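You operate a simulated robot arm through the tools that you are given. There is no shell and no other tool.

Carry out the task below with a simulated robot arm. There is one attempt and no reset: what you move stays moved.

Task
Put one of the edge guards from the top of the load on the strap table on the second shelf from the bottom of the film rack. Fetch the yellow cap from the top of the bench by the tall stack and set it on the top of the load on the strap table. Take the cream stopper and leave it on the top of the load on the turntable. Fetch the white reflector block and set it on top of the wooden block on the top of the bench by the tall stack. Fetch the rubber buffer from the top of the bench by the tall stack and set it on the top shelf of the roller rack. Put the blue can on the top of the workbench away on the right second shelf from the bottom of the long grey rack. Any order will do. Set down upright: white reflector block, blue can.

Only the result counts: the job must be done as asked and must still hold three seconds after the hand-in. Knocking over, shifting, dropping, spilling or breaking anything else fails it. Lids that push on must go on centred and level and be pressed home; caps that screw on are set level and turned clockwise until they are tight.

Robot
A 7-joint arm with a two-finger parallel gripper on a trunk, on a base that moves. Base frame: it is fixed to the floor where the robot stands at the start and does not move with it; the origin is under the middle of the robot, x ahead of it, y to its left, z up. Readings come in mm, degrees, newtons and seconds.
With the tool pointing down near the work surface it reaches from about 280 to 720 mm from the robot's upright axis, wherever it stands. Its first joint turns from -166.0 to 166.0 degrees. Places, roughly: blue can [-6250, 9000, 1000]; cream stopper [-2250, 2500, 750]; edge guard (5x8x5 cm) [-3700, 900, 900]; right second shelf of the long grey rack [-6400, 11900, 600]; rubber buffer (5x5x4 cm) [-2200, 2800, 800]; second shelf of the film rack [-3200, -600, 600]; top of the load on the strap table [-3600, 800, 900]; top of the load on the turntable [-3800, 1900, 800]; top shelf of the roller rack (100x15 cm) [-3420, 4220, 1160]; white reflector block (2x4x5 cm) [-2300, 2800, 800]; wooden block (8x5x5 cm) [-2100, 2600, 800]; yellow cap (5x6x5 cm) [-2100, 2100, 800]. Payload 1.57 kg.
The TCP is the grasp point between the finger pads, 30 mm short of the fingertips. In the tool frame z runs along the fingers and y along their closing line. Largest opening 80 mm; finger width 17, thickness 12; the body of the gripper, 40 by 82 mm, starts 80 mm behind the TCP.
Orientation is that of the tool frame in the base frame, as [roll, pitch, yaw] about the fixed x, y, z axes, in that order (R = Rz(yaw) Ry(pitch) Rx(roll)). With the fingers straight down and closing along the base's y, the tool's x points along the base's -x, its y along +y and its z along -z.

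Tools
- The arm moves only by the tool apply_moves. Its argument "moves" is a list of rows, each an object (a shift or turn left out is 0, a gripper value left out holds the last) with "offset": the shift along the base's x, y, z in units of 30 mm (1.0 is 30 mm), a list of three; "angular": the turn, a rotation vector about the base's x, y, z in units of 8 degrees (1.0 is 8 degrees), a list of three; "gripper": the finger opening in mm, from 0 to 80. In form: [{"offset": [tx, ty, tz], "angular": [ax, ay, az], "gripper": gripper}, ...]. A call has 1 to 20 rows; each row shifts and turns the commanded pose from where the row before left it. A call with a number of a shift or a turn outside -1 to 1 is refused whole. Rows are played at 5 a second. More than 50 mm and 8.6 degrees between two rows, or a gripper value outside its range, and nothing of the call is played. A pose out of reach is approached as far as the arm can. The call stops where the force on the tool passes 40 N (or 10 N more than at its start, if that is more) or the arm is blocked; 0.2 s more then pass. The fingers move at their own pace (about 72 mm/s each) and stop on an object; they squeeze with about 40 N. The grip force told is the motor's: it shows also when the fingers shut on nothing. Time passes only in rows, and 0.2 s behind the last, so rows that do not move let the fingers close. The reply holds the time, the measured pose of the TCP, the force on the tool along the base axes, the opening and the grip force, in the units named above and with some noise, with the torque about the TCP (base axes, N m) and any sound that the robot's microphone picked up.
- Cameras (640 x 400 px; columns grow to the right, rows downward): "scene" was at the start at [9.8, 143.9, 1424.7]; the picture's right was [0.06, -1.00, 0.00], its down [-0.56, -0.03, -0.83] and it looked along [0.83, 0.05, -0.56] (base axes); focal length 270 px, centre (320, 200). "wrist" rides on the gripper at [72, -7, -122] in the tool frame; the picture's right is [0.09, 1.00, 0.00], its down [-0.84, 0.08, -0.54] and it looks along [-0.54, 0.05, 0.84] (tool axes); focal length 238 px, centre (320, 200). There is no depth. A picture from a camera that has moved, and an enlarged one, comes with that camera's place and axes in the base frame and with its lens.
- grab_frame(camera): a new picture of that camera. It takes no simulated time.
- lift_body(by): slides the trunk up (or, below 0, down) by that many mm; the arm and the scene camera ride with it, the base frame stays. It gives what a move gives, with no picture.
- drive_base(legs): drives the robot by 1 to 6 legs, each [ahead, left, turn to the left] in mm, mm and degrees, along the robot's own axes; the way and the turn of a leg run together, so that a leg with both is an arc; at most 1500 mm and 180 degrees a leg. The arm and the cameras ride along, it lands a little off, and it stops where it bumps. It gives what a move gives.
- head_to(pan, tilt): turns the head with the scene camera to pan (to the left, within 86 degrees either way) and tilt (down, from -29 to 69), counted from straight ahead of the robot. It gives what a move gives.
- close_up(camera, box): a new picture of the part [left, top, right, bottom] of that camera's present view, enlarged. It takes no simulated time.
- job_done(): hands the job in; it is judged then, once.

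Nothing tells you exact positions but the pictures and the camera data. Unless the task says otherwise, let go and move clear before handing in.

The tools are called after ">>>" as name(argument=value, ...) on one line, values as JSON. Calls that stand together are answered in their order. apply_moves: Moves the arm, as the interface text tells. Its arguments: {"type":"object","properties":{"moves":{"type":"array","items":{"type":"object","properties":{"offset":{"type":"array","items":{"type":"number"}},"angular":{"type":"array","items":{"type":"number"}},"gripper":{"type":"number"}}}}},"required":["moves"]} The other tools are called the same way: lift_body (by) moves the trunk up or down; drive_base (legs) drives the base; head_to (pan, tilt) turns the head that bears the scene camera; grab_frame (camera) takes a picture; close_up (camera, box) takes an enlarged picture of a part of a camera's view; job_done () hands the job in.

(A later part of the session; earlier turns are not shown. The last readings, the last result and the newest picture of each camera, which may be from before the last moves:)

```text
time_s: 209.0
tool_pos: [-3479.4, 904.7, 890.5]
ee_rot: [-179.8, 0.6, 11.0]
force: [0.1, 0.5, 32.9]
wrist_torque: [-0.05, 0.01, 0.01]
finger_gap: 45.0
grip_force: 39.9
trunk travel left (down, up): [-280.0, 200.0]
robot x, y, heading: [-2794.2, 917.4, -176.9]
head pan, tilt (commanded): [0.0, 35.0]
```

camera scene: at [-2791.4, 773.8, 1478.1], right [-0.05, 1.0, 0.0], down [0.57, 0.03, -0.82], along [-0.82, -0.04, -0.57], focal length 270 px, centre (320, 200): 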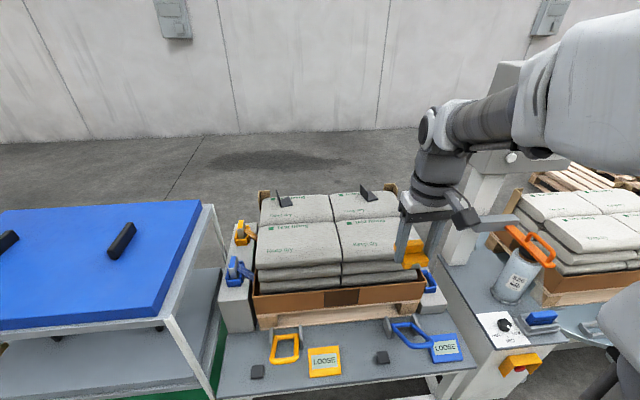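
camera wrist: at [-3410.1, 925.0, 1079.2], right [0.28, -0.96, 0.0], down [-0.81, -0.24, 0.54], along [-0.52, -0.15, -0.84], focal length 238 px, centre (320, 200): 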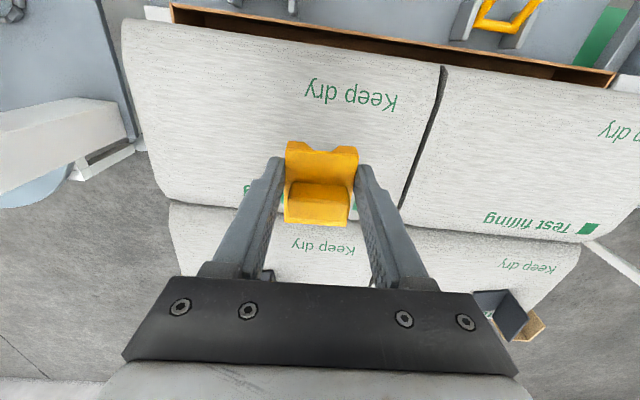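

Firm contact with the sack. Relieve, open and lift clear.

>>> apply_moves(moves=[{"offset": [0, 0, 0.12]}, {"gripper": 70}, {}, {}, {"offset": [0, 0, 0.5]}, {"offset": [0, 0, 1]}, {"offset": [0, 0, 1]}, {"offset": [0.5, 0, 1]}, {"offset": [1, 0, 1]}, {"offset": [1, 0, 1]}])

>>> grab_frame(camera="wrist")

>>> close_up(camera="scene", box=[240, 150, 480, 300])

```text
time_s: 211.2
tool_pos: [-3405.0, 904.7, 1053.8]
ee_rot: [-179.9, 0.0, 11.0]
force: [-0.6, 0.2, 0.1]
wrist_torque: [0.0, 0.0, 0.02]
finger_gap: 70.1
grip_force: 0.1
trunk travel left (down, up): [-280.0, 200.0]
robot x, y, heading: [-2793.7, 917.3, -177.2]
head pan, tilt (commanded): [0.0, 35.0]
```

```text
taken
camera wrist: at [-3334.9, 925.3, 1175.7], right [0.28, -0.96, 0.0], down [-0.81, -0.24, 0.54], along [-0.52, -0.15, -0.84], focal length 238 px, centre (320, 200)
```

wrist: 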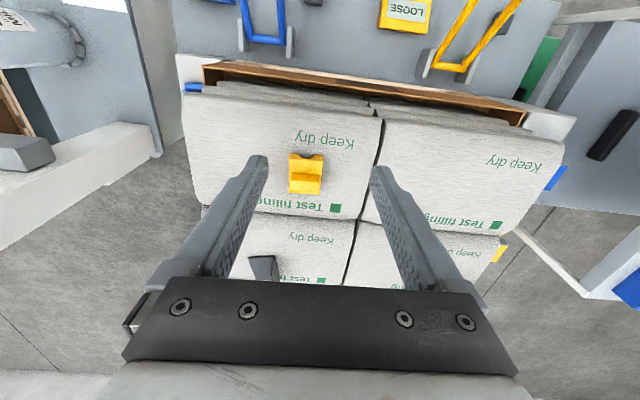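

```text
2.67 times, centred on (360, 225) of scene
camera zoom: at [-2791.4, 773.8, 1478.0], right [-0.05, 1.0, 0.0], down [0.57, 0.03, -0.82], along [-0.82, -0.04, -0.57], focal length 721 px, centre (213, 133)
```

zoom: 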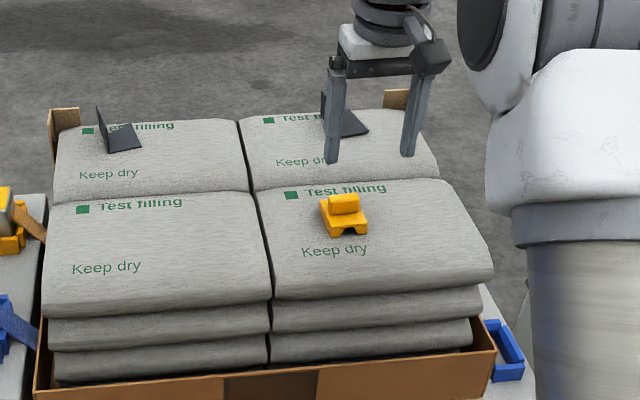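

The yellow cap sits on the load. Next is the cream stopper: retract, turn round and go along the corridor to it.

>>> apply_moves(moves=[{"offset": [1, 0, 0.5]}, {"offset": [1, 0, 0.5]}, {"offset": [1, 0, 0.5]}, {"offset": [1, 0, 0.5]}, {"offset": [1, 0, 0]}, {"offset": [1, 0, 0]}, {"offset": [1, 0, 0]}, {"offset": [0.5, 0, 0]}])

>>> drive_base(legs=[[0, 0, 177], [0, 1470, 0]])

>>> grab_frame(camera="scene")

>>> grab_frame(camera="wrist")

```text
time_s: 213.0
tool_pos: [-3179.2, 905.0, 1111.2]
ee_rot: [-179.9, 0.0, 10.9]
force: [1.0, -0.1, 0.2]
wrist_torque: [0.03, -0.02, 0.0]
finger_gap: 69.8
grip_force: 0.0
trunk travel left (down, up): [-280.0, 200.0]
robot x, y, heading: [-2791.5, 915.3, -176.9]
head pan, tilt (commanded): [0.0, 35.0]
```

```text
time_s: 233.9
tool_pos: [-2434.8, 2354.8, 1111.1]
ee_rot: [-179.9, 0.0, -171.4]
force: [0.0, 0.0, -0.6]
wrist_torque: [0.01, 0.02, 0.01]
finger_gap: 70.1
grip_force: 0.2
trunk travel left (down, up): [-280.0, 200.0]
robot x, y, heading: [-2822.9, 2361.2, 0.7]
head pan, tilt (commanded): [0.0, 35.0]
```

```text
taken
camera scene: at [-2813.2, 2498.8, 1478.1], right [0.01, -1.0, 0.0], down [-0.57, -0.01, -0.82], along [0.82, 0.01, -0.57], focal length 270 px, centre (320, 200)
```

scene: 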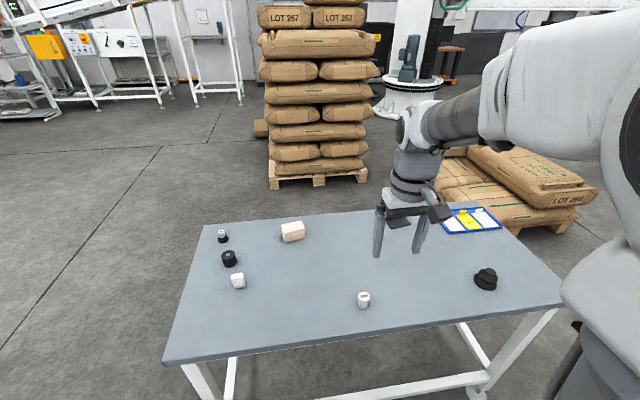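

```text
taken
camera wrist: at [-2504.1, 2337.5, 1233.4], right [-0.24, 0.97, 0.0], down [0.82, 0.2, 0.54], along [0.53, 0.13, -0.84], focal length 238 px, centre (320, 200)
```

wrist: 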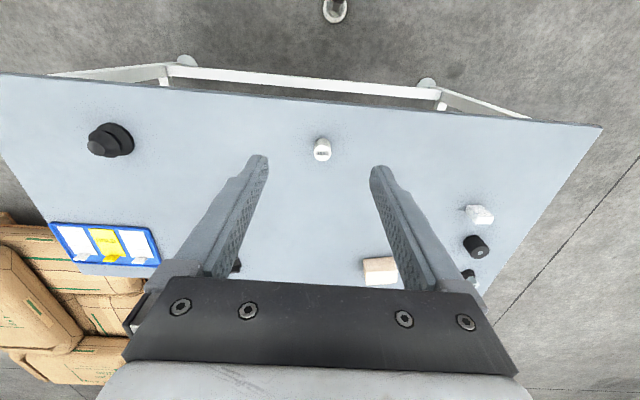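

>>> close_up(camera="scene", box=[340, 280, 388, 310])

>>> close_up(camera="wrist", box=[297, 134, 345, 164])

```text
13.33 times, centred on (364, 295) of scene
camera zoom: at [-2813.2, 2498.8, 1478.1], right [0.01, -1.0, 0.0], down [-0.57, -0.01, -0.82], along [0.82, 0.01, -0.57], focal length 3605 px, centre (-267, -1067)
```

zoom: 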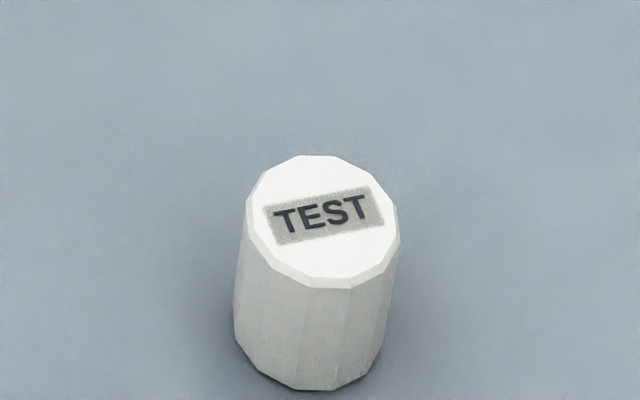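

```text
13.33 times, centred on (321, 149) of wrist
camera zoom: at [-2504.1, 2337.5, 1233.4], right [-0.24, 0.97, 0.0], down [0.82, 0.2, 0.54], along [0.53, 0.13, -0.84], focal length 3178 px, centre (307, 880)
```

zoom: 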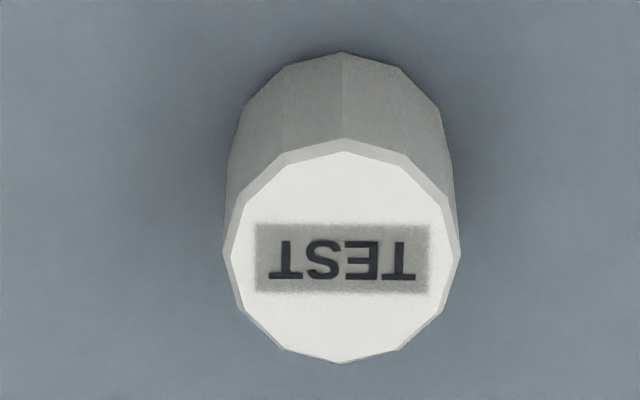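

The stopper is a 32 mm cylinder, about 37 mm tall, at (-2344, 2382). I move above and down to it.

>>> apply_moves(moves=[{"offset": [0.5, 0.15, -0.7], "gripper": 64}, {"offset": [0.5, 0.15, -0.7]}, {"offset": [0.5, 0.15, -0.8]}, {"offset": [0.5, 0.15, -0.9]}, {"offset": [0.5, 0.15, -1]}, {"offset": [0.52, 0.16, -1]}, {"offset": [0, 0, -1]}, {"offset": [0, 0, -1]}, {}])

>>> grab_frame(camera="wrist")

>>> close_up(camera="scene", box=[300, 220, 460, 320])

```text
time_s: 235.9
tool_pos: [-2343.2, 2379.5, 897.7]
ee_rot: [-179.9, 0.0, -171.5]
force: [0.6, -0.2, -0.4]
wrist_torque: [-0.01, -0.01, -0.01]
finger_gap: 64.2
grip_force: 0.1
trunk travel left (down, up): [-280.0, 200.0]
robot x, y, heading: [-2820.8, 2360.9, 0.6]
head pan, tilt (commanded): [0.0, 35.0]
```

```text
taken
camera wrist: at [-2413.2, 2362.3, 1019.3], right [-0.24, 0.97, 0.0], down [0.82, 0.2, 0.54], along [0.53, 0.13, -0.84], focal length 238 px, centre (320, 200)
```

wrist: 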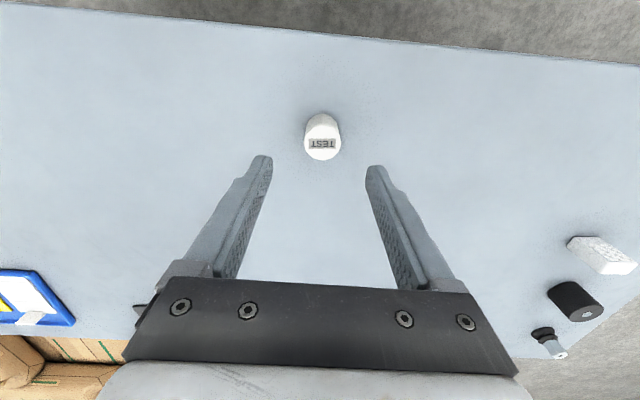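

```text
4.00 times, centred on (380, 270) of scene
camera zoom: at [-2813.1, 2498.8, 1478.1], right [0.01, -1.0, 0.0], down [-0.57, -0.01, -0.82], along [0.82, 0.01, -0.57], focal length 1082 px, centre (80, -80)
```

zoom: 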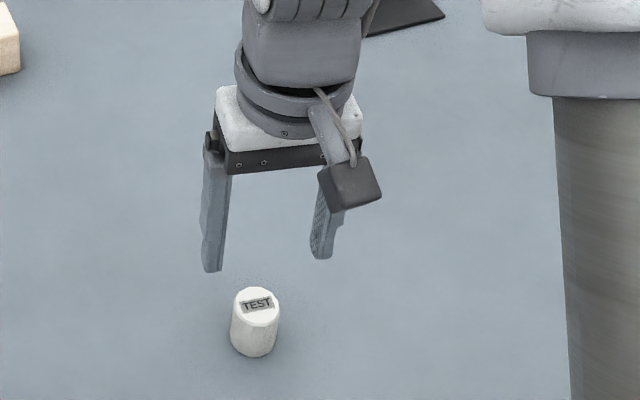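

>>> apply_moves(moves=[{"offset": [0, 0, -1]}, {"offset": [0, 0, -1]}, {"offset": [0, 0, -0.66]}, {}, {"gripper": 0}, {}, {}, {}])

>>> apply_moves(moves=[{"offset": [0, 0, 0.3]}, {"offset": [0, 0, 1]}, {"offset": [0, 0, 1]}, {"offset": [-0.5, 0, 1]}, {"offset": [-0.5, 0, 1]}, {"offset": [-1, 0, 1]}, {"offset": [-1, 0, 1]}, {"offset": [0, 0, 1]}, {"offset": [0, 0, 1]}])

>>> grab_frame(camera="wrist")

>>> head_to(pan=86, tilt=30)

>>> grab_frame(camera="scene")

>>> head_to(pan=-86, tilt=30)

>>> grab_frame(camera="scene")

```text
time_s: 237.7
tool_pos: [-2343.3, 2379.7, 818.5]
ee_rot: [-179.9, 0.0, -171.4]
force: [0.2, -0.5, -0.7]
wrist_torque: [-0.02, 0.02, -0.03]
finger_gap: 30.3
grip_force: 39.3
trunk travel left (down, up): [-280.0, 200.0]
robot x, y, heading: [-2822.1, 2361.4, 0.9]
head pan, tilt (commanded): [0.0, 35.0]
```

```text
time_s: 239.7
tool_pos: [-2433.2, 2382.2, 1068.6]
ee_rot: [-179.9, 0.0, -171.5]
force: [-0.1, -0.1, -0.1]
wrist_torque: [0.01, -0.01, 0.0]
finger_gap: 30.3
grip_force: 39.2
trunk travel left (down, up): [-280.0, 200.0]
robot x, y, heading: [-2818.8, 2356.7, 0.4]
head pan, tilt (commanded): [0.0, 35.0]
```

```text
taken
camera wrist: at [-2503.9, 2365.4, 1189.3], right [-0.24, 0.97, 0.0], down [0.82, 0.2, 0.54], along [0.53, 0.13, -0.84], focal length 238 px, centre (320, 200)
```

wrist: 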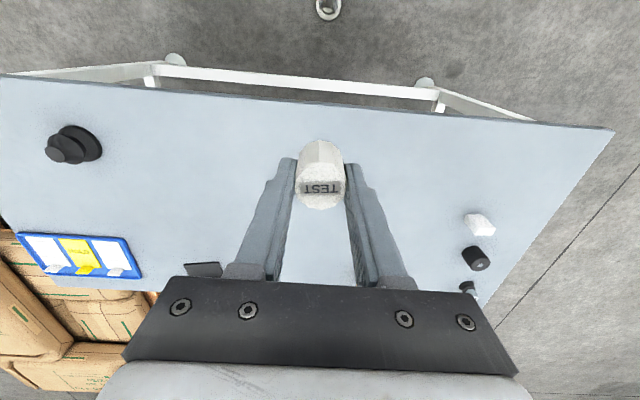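

```text
time_s: 241.3
tool_pos: [-2433.1, 2382.1, 1066.3]
ee_rot: [-179.9, 0.1, -171.6]
force: [-0.4, 0.2, -0.6]
wrist_torque: [-0.01, 0.03, -0.03]
finger_gap: 30.3
grip_force: 39.3
trunk travel left (down, up): [-280.0, 200.0]
robot x, y, heading: [-2819.8, 2359.7, 0.7]
head pan, tilt (commanded): [85.9, 30.0]
```

```text
taken
camera scene: at [-2895.7, 2588.1, 1485.8], right [1.0, -0.06, 0.0], down [-0.03, -0.5, -0.87], along [0.05, 0.86, -0.5], focal length 270 px, centre (320, 200)
```

scene: 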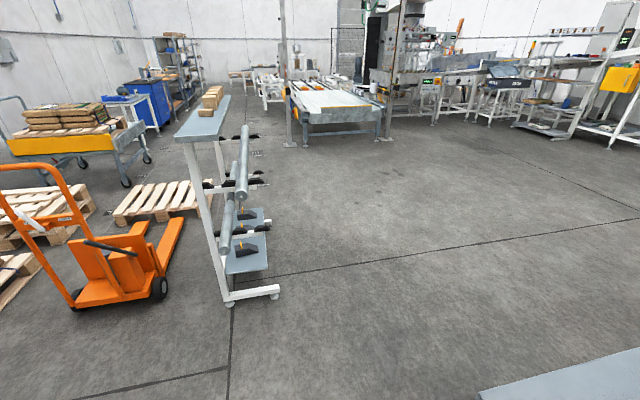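

```text
time_s: 243.9
tool_pos: [-2433.6, 2381.0, 1067.4]
ee_rot: [-179.9, 0.0, -171.5]
force: [0.0, 0.8, -0.7]
wrist_torque: [0.04, 0.02, -0.02]
finger_gap: 30.7
grip_force: 40.0
trunk travel left (down, up): [-280.0, 200.0]
robot x, y, heading: [-2820.4, 2362.4, 0.6]
head pan, tilt (commanded): [-85.9, 30.0]
```

```text
taken
camera scene: at [-2893.9, 2407.7, 1485.9], right [-1.0, -0.08, 0.0], down [-0.04, 0.5, -0.87], along [0.07, -0.86, -0.5], focal length 270 px, centre (320, 200)
```

scene: 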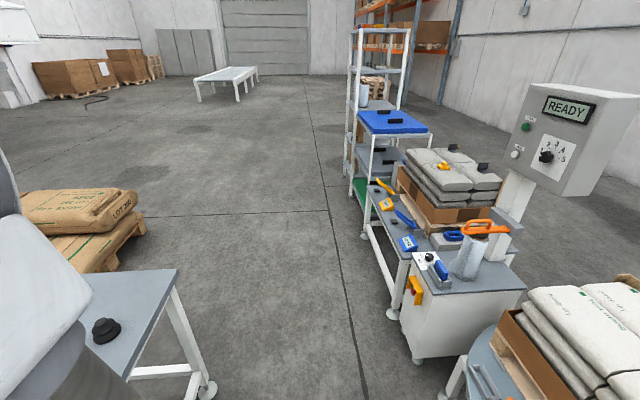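

Stopper held (30 mm). The turntable load is on the other side of the corridor, so I turn round and move opposite it.

>>> drive_base(legs=[[0, 0, 179.4], [0, 430, 0]])

>>> head_to(pan=0, tilt=35)

>>> grab_frame(camera="scene")

```text
time_s: 257.6
tool_pos: [-3204.9, 1909.6, 1067.8]
ee_rot: [-179.9, 0.0, 8.2]
force: [0.3, -0.2, -0.6]
wrist_torque: [0.0, 0.04, -0.01]
finger_gap: 30.4
grip_force: 39.7
trunk travel left (down, up): [-280.0, 200.0]
robot x, y, heading: [-2819.3, 1930.1, -179.8]
head pan, tilt (commanded): [-85.9, 30.0]
```

```text
time_s: 259.2
tool_pos: [-3205.7, 1910.8, 1067.1]
ee_rot: [-179.9, -0.1, 8.2]
force: [0.0, -0.3, -0.7]
wrist_torque: [-0.01, -0.03, 0.0]
finger_gap: 30.6
grip_force: 39.6
trunk travel left (down, up): [-280.0, 200.0]
robot x, y, heading: [-2815.6, 1930.1, -179.7]
head pan, tilt (commanded): [0.0, 35.0]
```

```text
taken
camera scene: at [-2823.5, 1789.5, 1478.1], right [-0.01, 1.0, 0.0], down [0.57, 0.0, -0.82], along [-0.82, 0.0, -0.57], focal length 270 px, centre (320, 200)
```

scene: 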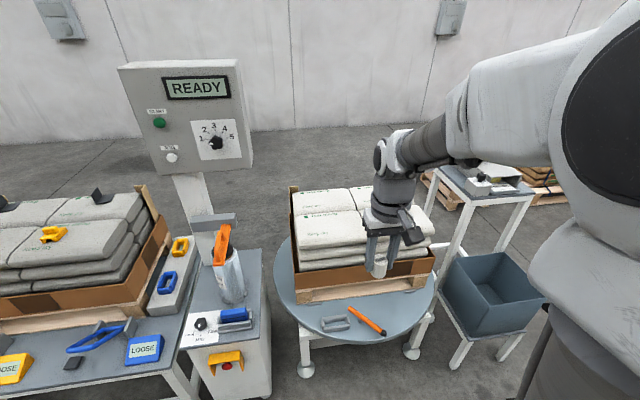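

>>> drive_base(legs=[[100, 0, 0]])

>>> apply_moves(moves=[{"offset": [-1, -0.2, 0]}, {"offset": [-1, -0.2, 0]}, {"offset": [-1, -0.2, 0]}, {"offset": [-1, 0, 0]}, {"offset": [-1, 0, 0]}])

>>> grab_frame(camera="wrist")

>>> grab_frame(camera="scene")

```text
time_s: 260.5
tool_pos: [-3302.9, 1909.9, 1067.0]
ee_rot: [-179.9, 0.0, 8.4]
force: [-0.1, -0.6, -0.7]
wrist_torque: [0.02, 0.01, -0.01]
finger_gap: 30.4
grip_force: 39.7
trunk travel left (down, up): [-280.0, 200.0]
robot x, y, heading: [-2911.4, 1928.1, -179.5]
head pan, tilt (commanded): [0.0, 35.0]
```

```text
time_s: 261.7
tool_pos: [-3453.1, 1889.4, 1064.9]
ee_rot: [-179.8, 0.0, 8.4]
force: [0.4, -0.6, -0.5]
wrist_torque: [0.05, 0.0, -0.02]
finger_gap: 30.7
grip_force: 39.7
trunk travel left (down, up): [-280.0, 200.0]
robot x, y, heading: [-2911.5, 1927.6, -179.5]
head pan, tilt (commanded): [0.0, 35.0]
```

```text
taken
camera wrist: at [-3382.9, 1907.0, 1187.3], right [0.24, -0.97, 0.0], down [-0.82, -0.2, 0.54], along [-0.53, -0.13, -0.84], focal length 238 px, centre (320, 200)
```

wrist: 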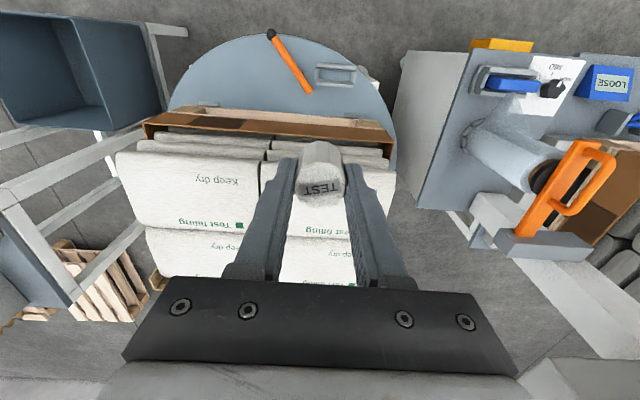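

```text
taken
camera scene: at [-2920.5, 1788.8, 1478.1], right [-0.01, 1.0, 0.0], down [0.57, 0.0, -0.82], along [-0.82, -0.01, -0.57], focal length 270 px, centre (320, 200)
```

scene: 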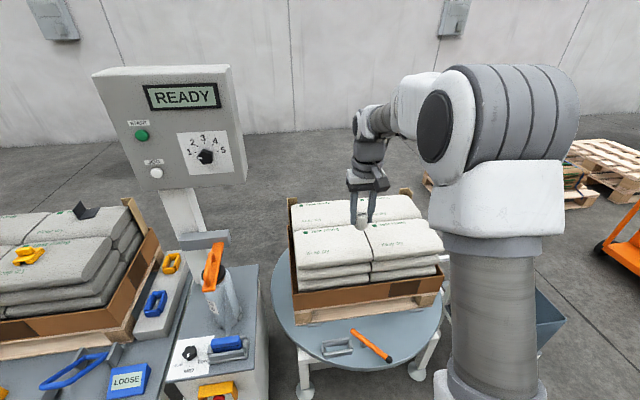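

>>> apply_moves(moves=[{"offset": [-0.85, -0.08, -0.4]}, {"offset": [-0.85, -0.08, -0.6]}, {"offset": [-0.85, -0.08, -0.8]}, {"offset": [-0.85, -0.08, -0.9]}, {"offset": [-0.85, -0.08, -1]}, {"offset": [-0.82, -0.08, -1]}, {"offset": [0, 0, -0.8]}, {}])

>>> grab_frame(camera="wrist")

>>> close_up(camera="scene", box=[270, 170, 470, 295])

```text
time_s: 263.5
tool_pos: [-3604.9, 1878.3, 902.8]
ee_rot: [-179.8, 0.0, 8.4]
force: [0.0, 0.6, -0.2]
wrist_torque: [0.01, 0.02, -0.03]
finger_gap: 30.4
grip_force: 39.4
trunk travel left (down, up): [-280.0, 200.0]
robot x, y, heading: [-2917.8, 1930.1, -179.7]
head pan, tilt (commanded): [0.0, 35.0]
```

```text
taken
camera wrist: at [-3534.6, 1894.4, 1024.7], right [0.24, -0.97, 0.0], down [-0.82, -0.2, 0.54], along [-0.53, -0.13, -0.84], focal length 238 px, centre (320, 200)
```

wrist: 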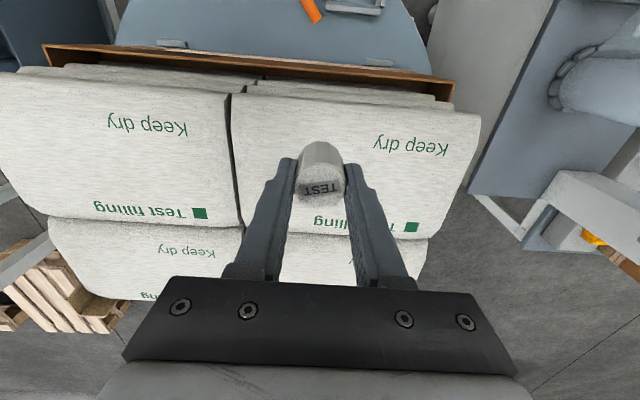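

```text
3.20 times, centred on (370, 232) of scene
camera zoom: at [-2920.6, 1788.7, 1478.1], right [-0.01, 1.0, 0.0], down [0.57, 0.0, -0.82], along [-0.82, -0.01, -0.57], focal length 865 px, centre (160, 96)
```

zoom: 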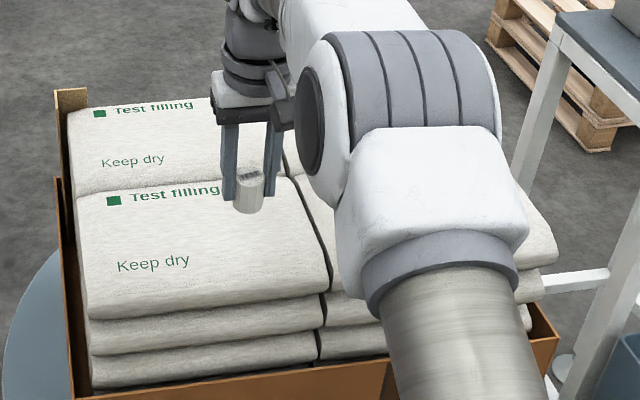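

>>> apply_moves(moves=[{"offset": [0, 0, -0.8]}, {"offset": [0, 0, -0.5]}, {"offset": [0, 0, -0.2]}, {}])

>>> apply_moves(moves=[{"offset": [0, 0, -0.1]}, {"offset": [0, 0, -0.1]}, {}])

>>> close_up(camera="scene", box=[290, 190, 410, 265])

```text
time_s: 264.5
tool_pos: [-3604.8, 1877.6, 858.0]
ee_rot: [-179.9, -0.1, 8.3]
force: [0.0, 0.4, -0.2]
wrist_torque: [0.0, 0.01, 0.0]
finger_gap: 30.6
grip_force: 39.1
trunk travel left (down, up): [-280.0, 200.0]
robot x, y, heading: [-2918.7, 1931.7, -179.7]
head pan, tilt (commanded): [0.0, 35.0]
```

```text
time_s: 265.3
tool_pos: [-3605.3, 1876.5, 850.3]
ee_rot: [-180.0, 0.0, 8.4]
force: [-0.6, 0.7, 0.0]
wrist_torque: [-0.02, 0.0, -0.04]
finger_gap: 30.5
grip_force: 40.3
trunk travel left (down, up): [-280.0, 200.0]
robot x, y, heading: [-2917.3, 1931.4, -179.5]
head pan, tilt (commanded): [0.0, 35.0]
```

```text
5.33 times, centred on (350, 228) of scene
camera zoom: at [-2920.6, 1788.7, 1478.1], right [-0.01, 1.0, 0.0], down [0.57, 0.0, -0.82], along [-0.82, -0.01, -0.57], focal length 1442 px, centre (160, 53)
```

zoom: 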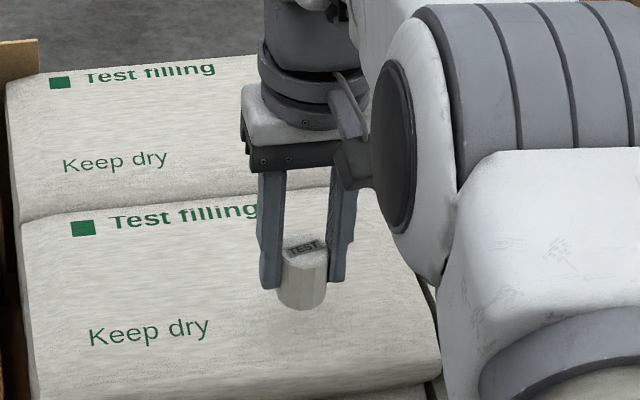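

>>> apply_moves(moves=[{"offset": [0, 0, -0.1]}, {"offset": [0, 0, -0.1]}, {}])

>>> apply_moves(moves=[{"offset": [0, 0, -0.07]}, {"offset": [0, 0, -0.07]}, {}])

```text
time_s: 266.1
tool_pos: [-3604.9, 1876.4, 846.3]
ee_rot: [-179.9, 0.0, 8.4]
force: [-0.1, -0.2, -0.5]
wrist_torque: [0.01, -0.04, 0.04]
finger_gap: 30.5
grip_force: 39.5
trunk travel left (down, up): [-280.0, 200.0]
robot x, y, heading: [-2912.6, 1928.6, -179.3]
head pan, tilt (commanded): [0.0, 35.0]
```

```text
time_s: 266.9
tool_pos: [-3603.8, 1877.5, 841.3]
ee_rot: [-179.9, 0.0, 8.4]
force: [1.3, 0.1, 0.0]
wrist_torque: [0.02, 0.0, 0.02]
finger_gap: 30.8
grip_force: 39.7
trunk travel left (down, up): [-280.0, 200.0]
robot x, y, heading: [-2918.2, 1930.2, -179.5]
head pan, tilt (commanded): [0.0, 35.0]
```

>>> apply_moves(moves=[{"offset": [0, 0, -0.07]}, {"offset": [0, 0, -0.07]}, {}])

>>> apply_moves(moves=[{"offset": [0, 0, -0.07]}, {"offset": [0, 0, -0.07]}, {}])

>>> close_up(camera="scene", box=[290, 190, 410, 265])

```text
time_s: 267.7
tool_pos: [-3605.4, 1877.0, 836.2]
ee_rot: [-179.9, 0.1, 8.4]
force: [0.1, 0.9, -0.2]
wrist_torque: [-0.04, -0.02, 0.01]
finger_gap: 30.5
grip_force: 39.5
trunk travel left (down, up): [-280.0, 200.0]
robot x, y, heading: [-2915.8, 1930.9, -179.5]
head pan, tilt (commanded): [0.0, 35.0]
```

```text
time_s: 268.5
tool_pos: [-3604.2, 1877.5, 833.2]
ee_rot: [-179.9, 0.0, 8.5]
force: [0.3, -1.1, -0.1]
wrist_torque: [0.01, 0.0, 0.04]
finger_gap: 30.7
grip_force: 39.4
trunk travel left (down, up): [-280.0, 200.0]
robot x, y, heading: [-2916.7, 1930.4, -179.7]
head pan, tilt (commanded): [0.0, 35.0]
```

```text
5.33 times, centred on (350, 228) of scene
camera zoom: at [-2920.6, 1788.7, 1478.1], right [-0.01, 1.0, 0.0], down [0.57, 0.0, -0.82], along [-0.82, -0.01, -0.57], focal length 1442 px, centre (160, 53)
```

zoom: 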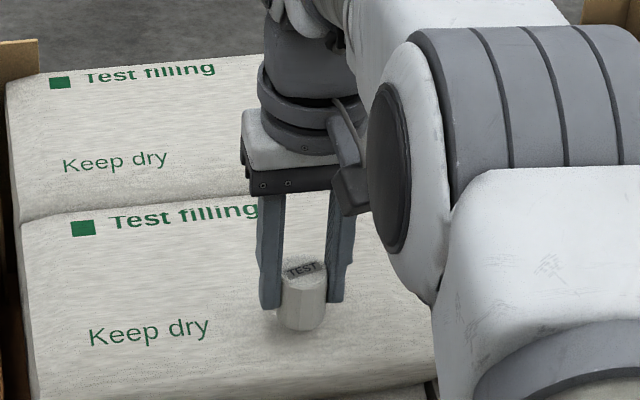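

>>> apply_moves(moves=[{"offset": [0, 0, -0.1]}, {"offset": [0, 0, -0.1]}, {}])

>>> apply_moves(moves=[{"offset": [0, 0, -0.07]}, {"offset": [0, 0, -0.07]}, {}])

```text
time_s: 269.3
tool_pos: [-3603.8, 1875.7, 825.4]
ee_rot: [-179.9, 0.0, 8.4]
force: [-0.5, 0.0, 0.0]
wrist_torque: [-0.02, 0.0, -0.02]
finger_gap: 30.4
grip_force: 39.9
trunk travel left (down, up): [-280.0, 200.0]
robot x, y, heading: [-2914.6, 1930.2, -179.5]
head pan, tilt (commanded): [0.0, 35.0]
```

```text
time_s: 270.1
tool_pos: [-3604.5, 1875.5, 822.7]
ee_rot: [-179.8, 0.1, 8.3]
force: [-0.9, 0.0, -0.4]
wrist_torque: [0.0, -0.01, 0.01]
finger_gap: 30.6
grip_force: 40.0
trunk travel left (down, up): [-280.0, 200.0]
robot x, y, heading: [-2913.8, 1929.0, -179.4]
head pan, tilt (commanded): [0.0, 35.0]
```

>>> apply_moves(moves=[{"offset": [0, 0, -0.1]}, {"offset": [0, 0, -0.07]}, {}])

>>> apply_moves(moves=[{"offset": [0, 0, -0.07]}, {"offset": [0, 0, -0.07]}, {}])

>>> close_up(camera="scene", box=[290, 190, 410, 265])

```text
time_s: 270.9
tool_pos: [-3604.7, 1877.5, 816.8]
ee_rot: [-179.9, -0.1, 8.4]
force: [-0.6, -0.2, -0.1]
wrist_torque: [-0.02, 0.03, 0.01]
finger_gap: 30.6
grip_force: 39.6
trunk travel left (down, up): [-280.0, 200.0]
robot x, y, heading: [-2914.4, 1929.6, -179.7]
head pan, tilt (commanded): [0.0, 35.0]
```

```text
time_s: 271.7
tool_pos: [-3604.9, 1876.1, 815.4]
ee_rot: [-179.9, 0.1, 8.4]
force: [2.1, -0.9, 10.3]
wrist_torque: [-0.12, 0.01, 0.03]
finger_gap: 30.8
grip_force: 39.9
trunk travel left (down, up): [-280.0, 200.0]
robot x, y, heading: [-2918.0, 1924.8, -179.4]
head pan, tilt (commanded): [0.0, 35.0]
```

```text
5.33 times, centred on (350, 228) of scene
camera zoom: at [-2919.4, 1788.8, 1478.2], right [-0.01, 1.0, 0.0], down [0.57, 0.0, -0.82], along [-0.82, -0.01, -0.57], focal length 1442 px, centre (160, 53)
```

zoom: 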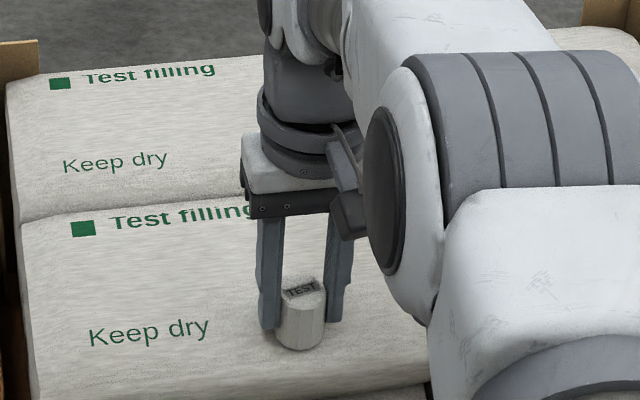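

Contact made. Release and lift clear.

>>> apply_moves(moves=[{"offset": [0, 0, 0.03]}, {"gripper": 60}, {}, {}, {"offset": [0, 0, 0.5]}, {"offset": [0, 0, 1]}, {"offset": [0, 0, 1]}, {"offset": [0, 0, 1]}, {"offset": [0.5, 0, 1]}, {"offset": [1, 0, 1]}, {"offset": [1, 0, 1]}, {"offset": [1, 0, 1]}])

>>> close_up(camera="scene", box=[270, 170, 470, 295])

>>> grab_frame(camera="wrist")

```text
time_s: 274.3
tool_pos: [-3499.1, 1876.8, 1038.0]
ee_rot: [-179.9, 0.0, 8.5]
force: [-1.0, 0.1, -0.2]
wrist_torque: [0.03, 0.0, 0.03]
finger_gap: 59.9
grip_force: 0.0
trunk travel left (down, up): [-280.0, 200.0]
robot x, y, heading: [-2912.5, 1929.8, -179.6]
head pan, tilt (commanded): [0.0, 35.0]
```

```text
3.20 times, centred on (370, 232) of scene
camera zoom: at [-2920.6, 1788.7, 1478.0], right [-0.01, 1.0, 0.0], down [0.57, 0.0, -0.82], along [-0.82, -0.01, -0.57], focal length 865 px, centre (160, 96)
```

zoom: 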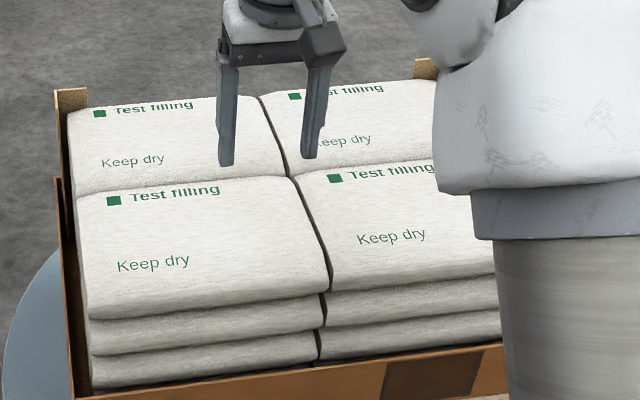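

```text
taken
camera wrist: at [-3428.1, 1894.6, 1160.4], right [0.24, -0.97, 0.0], down [-0.82, -0.2, 0.54], along [-0.53, -0.13, -0.84], focal length 238 px, centre (320, 200)
```

wrist: 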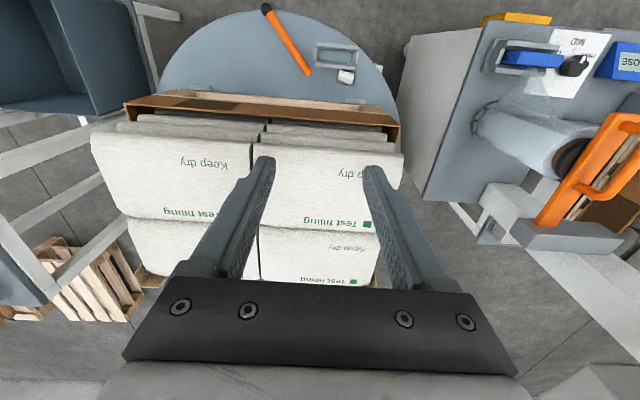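

The stopper is no longer on the sack: I see a small white piece on the turntable disc next to the grey clip. I'll look closer.

>>> close_up(camera="wrist", box=[240, 0, 400, 100])

>>> close_up(camera="scene", box=[260, 250, 460, 375])

>>> close_up(camera="wrist", box=[80, 90, 420, 300])

```text
4.00 times, centred on (320, 50) of wrist
camera zoom: at [-3428.1, 1894.6, 1160.4], right [0.24, -0.97, 0.0], down [-0.82, -0.2, 0.54], along [-0.53, -0.13, -0.84], focal length 953 px, centre (320, 800)
```

zoom: 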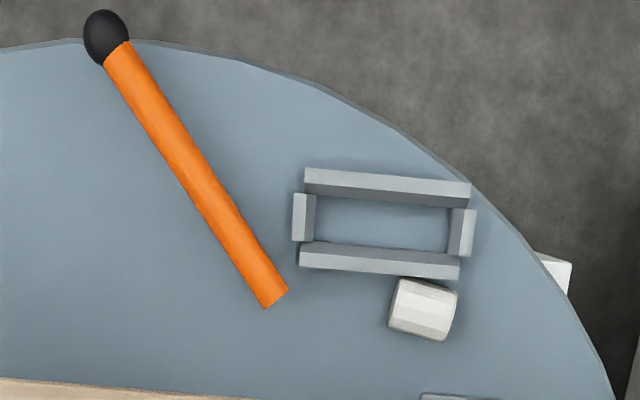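

```text
3.20 times, centred on (360, 312) of scene
camera zoom: at [-2920.6, 1788.7, 1478.0], right [-0.01, 1.0, 0.0], down [0.57, 0.0, -0.82], along [-0.82, -0.01, -0.57], focal length 865 px, centre (192, -160)
```

zoom: 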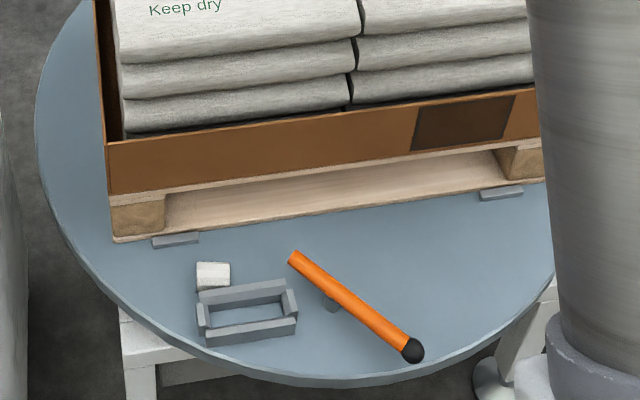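

```text
1.88 times, centred on (250, 195) of wrist
camera zoom: at [-3428.1, 1894.6, 1160.4], right [0.24, -0.97, 0.0], down [-0.82, -0.2, 0.54], along [-0.53, -0.13, -0.84], focal length 449 px, centre (452, 209)
```

zoom: 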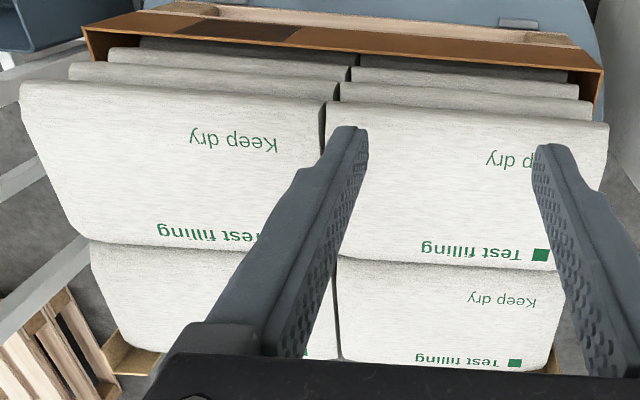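

The stopper rolled off the sack and lies on its side on the turntable disc between the grey clip and the pallet. I can recover it: I'll retract, lower the trunk and look at it closely with a slightly tilted tool.

>>> apply_moves(moves=[{"offset": [1, -0.5, 0]}, {"offset": [1, -0.5, 0]}, {"offset": [1, -0.5, 0], "angular": [0, 0, -0.5]}, {"offset": [1, -0.5, 0], "angular": [-0.062, 0.83, 0]}, {"offset": [0, -0.4, 0], "angular": [-0.062, 0.83, 0]}, {"offset": [0, 0, 0], "angular": [-0.062, 0.83, 0]}, {}])

>>> lift_body(by=-280)

>>> grab_frame(camera="wrist")

>>> grab_frame(camera="scene")

```text
time_s: 275.9
tool_pos: [-3380.5, 1804.9, 1038.9]
ee_rot: [-179.9, 20.1, 4.3]
force: [-0.1, 0.0, 0.0]
wrist_torque: [-0.02, 0.01, 0.01]
finger_gap: 60.2
grip_force: 0.1
trunk travel left (down, up): [-280.0, 200.0]
robot x, y, heading: [-2915.1, 1929.3, -179.8]
head pan, tilt (commanded): [0.0, 35.0]
```

```text
time_s: 278.8
tool_pos: [-3379.1, 1805.1, 758.3]
ee_rot: [-179.9, 20.0, 4.5]
force: [-0.1, 1.0, -0.4]
wrist_torque: [0.0, 0.0, -0.03]
finger_gap: 60.2
grip_force: 0.0
trunk travel left (down, up): [0.0, 480.0]
robot x, y, heading: [-2915.1, 1933.7, -179.7]
head pan, tilt (commanded): [0.0, 35.0]
```

```text
taken
camera wrist: at [-3271.8, 1820.2, 848.8], right [0.16, -0.99, -0.03], down [-0.59, -0.12, 0.8], along [-0.79, -0.11, -0.61], focal length 238 px, centre (320, 200)
```

wrist: 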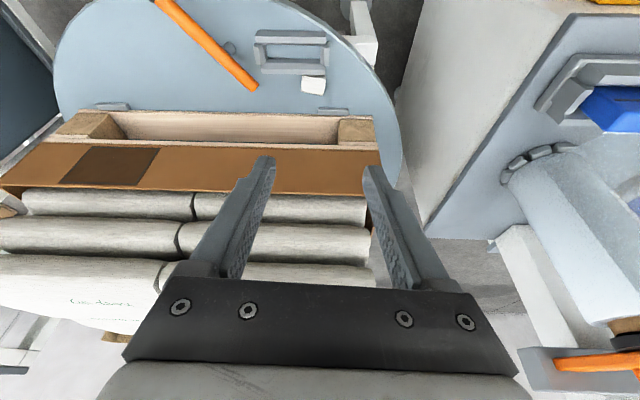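

```text
taken
camera scene: at [-2920.5, 1788.8, 1198.1], right [-0.01, 1.0, 0.0], down [0.57, 0.0, -0.82], along [-0.82, -0.01, -0.57], focal length 270 px, centre (320, 200)
```

scene: 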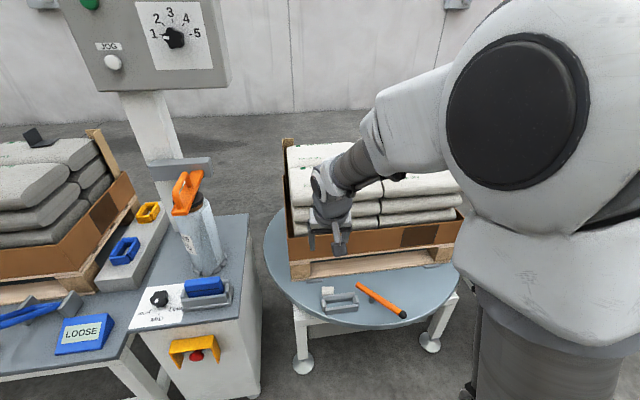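

>>> apply_moves(moves=[{"offset": [-0.3, 0, -0.9]}, {"offset": [-0.3, 0, -0.9]}, {"offset": [-0.4, 0, -0.9]}, {"offset": [-0.5, 0, -0.9]}, {"offset": [-0.5, 0, -0.9]}, {"offset": [-0.4, 0, -0.7]}, {}])

>>> grab_frame(camera="wrist")

>>> close_up(camera="scene", box=[270, 200, 430, 320])

```text
time_s: 280.4
tool_pos: [-3452.5, 1806.0, 600.9]
ee_rot: [-179.7, 20.1, 4.4]
force: [0.6, -0.6, 0.2]
wrist_torque: [0.0, 0.04, -0.03]
finger_gap: 60.0
grip_force: 0.1
trunk travel left (down, up): [0.0, 480.0]
robot x, y, heading: [-2914.7, 1931.2, -179.5]
head pan, tilt (commanded): [0.0, 35.0]
```

```text
taken
camera wrist: at [-3344.4, 1821.2, 690.8], right [0.16, -0.99, -0.03], down [-0.59, -0.12, 0.8], along [-0.79, -0.11, -0.6], focal length 238 px, centre (320, 200)
```

wrist: 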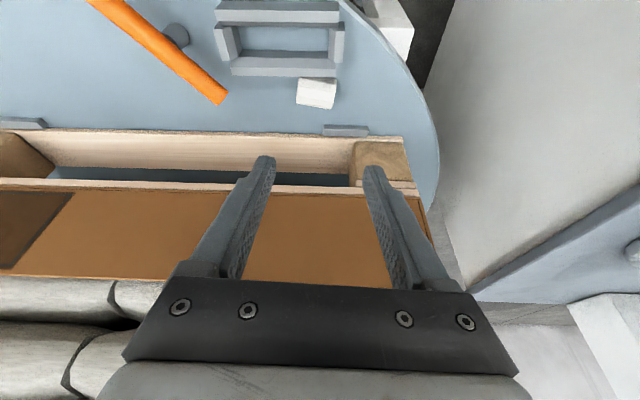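

```text
3.33 times, centred on (350, 260) of scene
camera zoom: at [-2920.5, 1788.8, 1198.1], right [-0.01, 1.0, 0.0], down [0.57, 0.0, -0.82], along [-0.82, -0.01, -0.57], focal length 901 px, centre (220, 0)
```

zoom: 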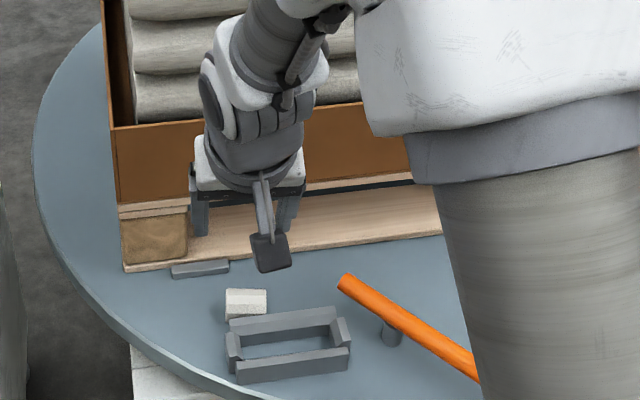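

>>> close_up(camera="wrist", box=[240, 40, 400, 140])

>>> close_up(camera="scene", box=[310, 275, 374, 315])

```text
4.00 times, centred on (320, 90) of wrist
camera zoom: at [-3344.4, 1821.2, 690.8], right [0.16, -0.99, -0.03], down [-0.59, -0.12, 0.8], along [-0.79, -0.11, -0.6], focal length 953 px, centre (320, 640)
```

zoom: 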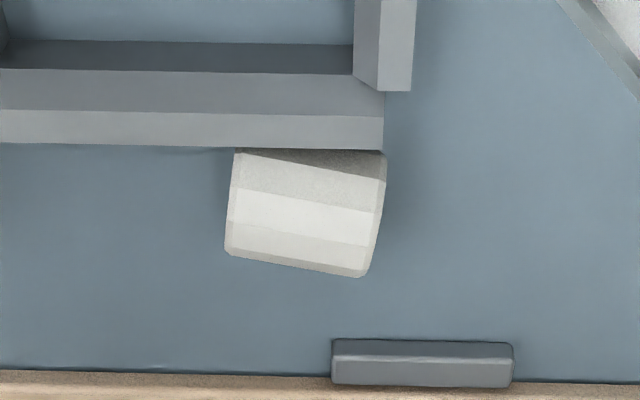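

```text
10.00 times, centred on (342, 295) of scene
camera zoom: at [-2920.5, 1788.8, 1198.1], right [-0.01, 1.0, 0.0], down [0.57, 0.0, -0.82], along [-0.82, -0.01, -0.57], focal length 2704 px, centre (100, -750)
```

zoom: 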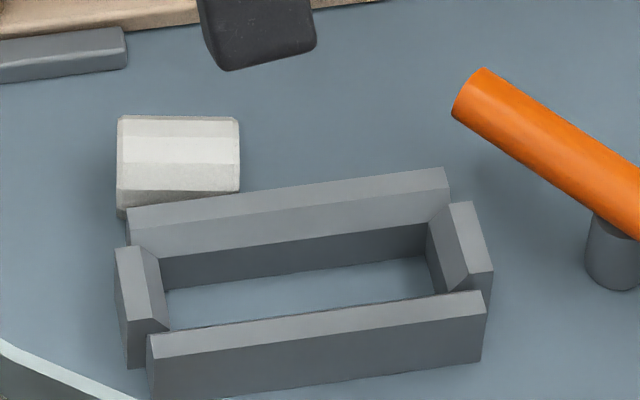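

The stopper lies against the back bar of the frame, axis along y, centre about (-3482, 1811, 442). I'll straighten the tool to a 10° lean, align it and come down with the fingers over its two ends.

>>> apply_moves(moves=[{"offset": [-0.3, 0.05, -0.5], "angular": [0.048, -0.623, 0]}, {"offset": [-0.3, 0.05, -0.5], "angular": [0.048, -0.623, 0]}, {"offset": [-0.35, 0.07, -0.7], "angular": [0, 0, -0.4]}, {"offset": [0, 0, -0.7], "angular": [0, 0, -0.4]}, {}])

>>> grab_frame(camera="wrist")

>>> close_up(camera="scene", box=[290, 230, 390, 320])

```text
time_s: 281.6
tool_pos: [-3480.0, 1810.6, 530.4]
ee_rot: [-179.8, 10.0, -2.1]
force: [-0.6, -0.4, 0.8]
wrist_torque: [0.01, 0.0, -0.05]
finger_gap: 60.0
grip_force: 0.1
trunk travel left (down, up): [0.0, 480.0]
robot x, y, heading: [-2913.4, 1929.9, -179.4]
head pan, tilt (commanded): [0.0, 35.0]
```

```text
taken
camera wrist: at [-3388.4, 1814.3, 637.9], right [0.05, -1.0, -0.02], down [-0.73, -0.05, 0.68], along [-0.68, -0.02, -0.73], focal length 238 px, centre (320, 200)
```

wrist: 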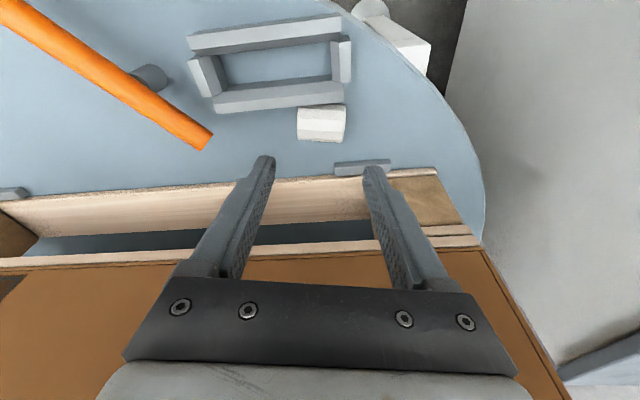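

```text
4.44 times, centred on (340, 275) of scene
camera zoom: at [-2920.5, 1788.8, 1198.1], right [-0.01, 1.0, 0.0], down [0.57, 0.0, -0.82], along [-0.82, -0.01, -0.57], focal length 1202 px, centre (231, -133)
```

zoom: 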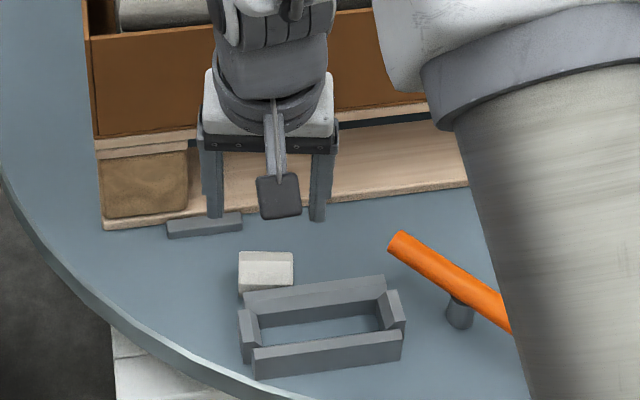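

>>> apply_moves(moves=[{"offset": [0.07, 0.03, -0.8]}, {"offset": [0, 0, -0.8]}, {"offset": [0, 0, -0.4]}, {}])

>>> grab_frame(camera="wrist")

>>> close_up(camera="scene", box=[310, 260, 390, 320])

```text
time_s: 282.6
tool_pos: [-3479.2, 1810.4, 469.7]
ee_rot: [-179.8, 10.0, -2.0]
force: [0.2, -0.5, 0.3]
wrist_torque: [-0.05, -0.03, 0.01]
finger_gap: 60.0
grip_force: 0.1
trunk travel left (down, up): [0.0, 480.0]
robot x, y, heading: [-2911.1, 1932.0, -179.8]
head pan, tilt (commanded): [0.0, 35.0]
```

```text
taken
camera wrist: at [-3387.5, 1814.4, 577.6], right [0.05, -1.0, -0.02], down [-0.73, -0.05, 0.68], along [-0.68, -0.02, -0.73], focal length 238 px, centre (320, 200)
```

wrist: 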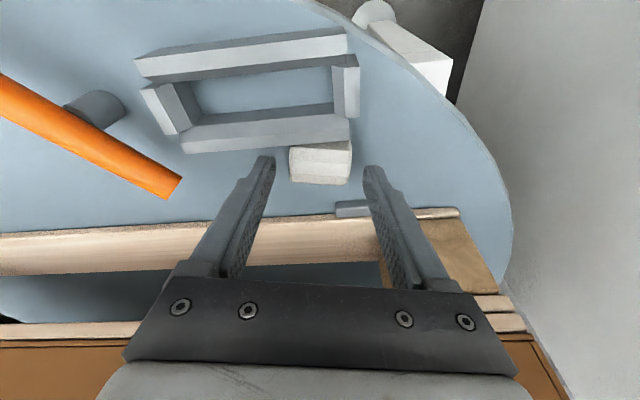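

```text
6.67 times, centred on (350, 290) of scene
camera zoom: at [-2920.5, 1788.8, 1198.1], right [-0.01, 1.0, 0.0], down [0.57, 0.0, -0.82], along [-0.82, -0.01, -0.57], focal length 1802 px, centre (120, -400)
```

zoom: 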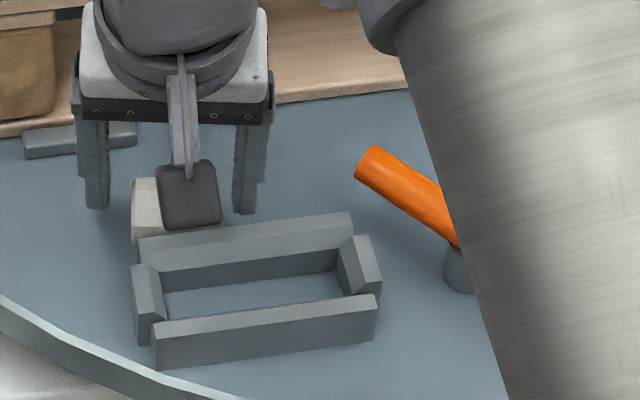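

>>> apply_moves(moves=[{"offset": [0, 0, -0.15]}, {"offset": [0, 0, -0.12]}, {}])

>>> apply_moves(moves=[{"offset": [0, 0, -0.1]}, {}])

>>> grab_frame(camera="wrist")

```text
time_s: 283.4
tool_pos: [-3479.8, 1810.4, 462.6]
ee_rot: [-179.7, 9.9, -2.0]
force: [-0.1, 0.4, -1.4]
wrist_torque: [-0.02, 0.02, 0.01]
finger_gap: 60.2
grip_force: 0.1
trunk travel left (down, up): [0.0, 480.0]
robot x, y, heading: [-2917.8, 1932.7, -179.3]
head pan, tilt (commanded): [0.0, 35.0]
```

```text
time_s: 284.0
tool_pos: [-3478.5, 1809.8, 460.3]
ee_rot: [-179.8, 10.0, -2.0]
force: [-0.4, -0.1, 0.2]
wrist_torque: [0.0, -0.02, 0.02]
finger_gap: 60.2
grip_force: 0.0
trunk travel left (down, up): [0.0, 480.0]
robot x, y, heading: [-2913.1, 1931.0, -179.7]
head pan, tilt (commanded): [0.0, 35.0]
```

```text
taken
camera wrist: at [-3386.6, 1814.6, 567.4], right [0.05, -1.0, -0.02], down [-0.73, -0.05, 0.68], along [-0.68, -0.02, -0.73], focal length 238 px, centre (320, 200)
```

wrist: 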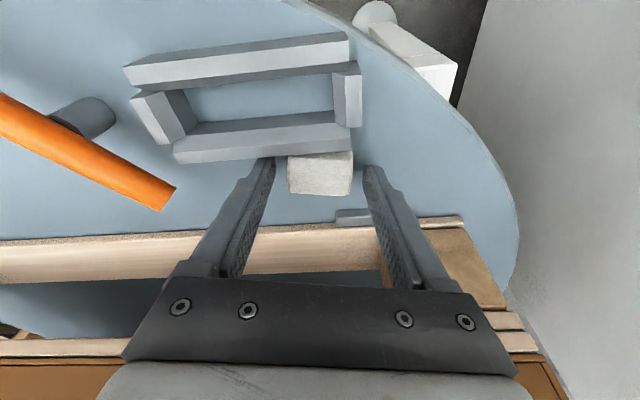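

>>> apply_moves(moves=[{"gripper": 34}, {}, {}, {"gripper": 0}, {}, {}])

>>> grab_frame(camera="wrist")

```text
time_s: 285.4
tool_pos: [-3478.6, 1809.7, 460.2]
ee_rot: [-179.8, 10.0, -1.9]
force: [-0.8, -0.2, 1.0]
wrist_torque: [-0.02, 0.01, 0.04]
finger_gap: 38.7
grip_force: 40.2
trunk travel left (down, up): [0.0, 480.0]
robot x, y, heading: [-2914.5, 1931.4, -179.7]
head pan, tilt (commanded): [0.0, 35.0]
```

```text
taken
camera wrist: at [-3386.7, 1814.6, 567.6], right [0.05, -1.0, -0.02], down [-0.73, -0.05, 0.68], along [-0.68, -0.02, -0.73], focal length 238 px, centre (320, 200)
```

wrist: 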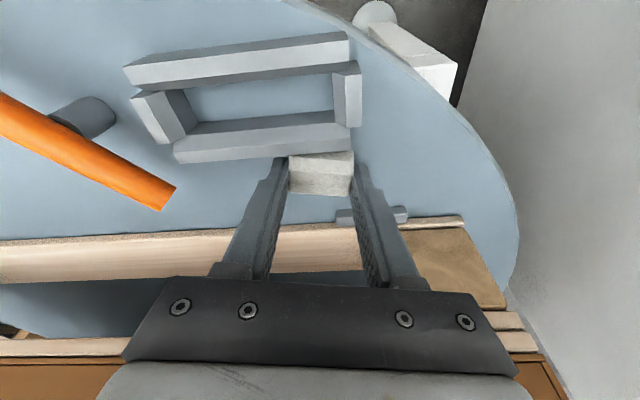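

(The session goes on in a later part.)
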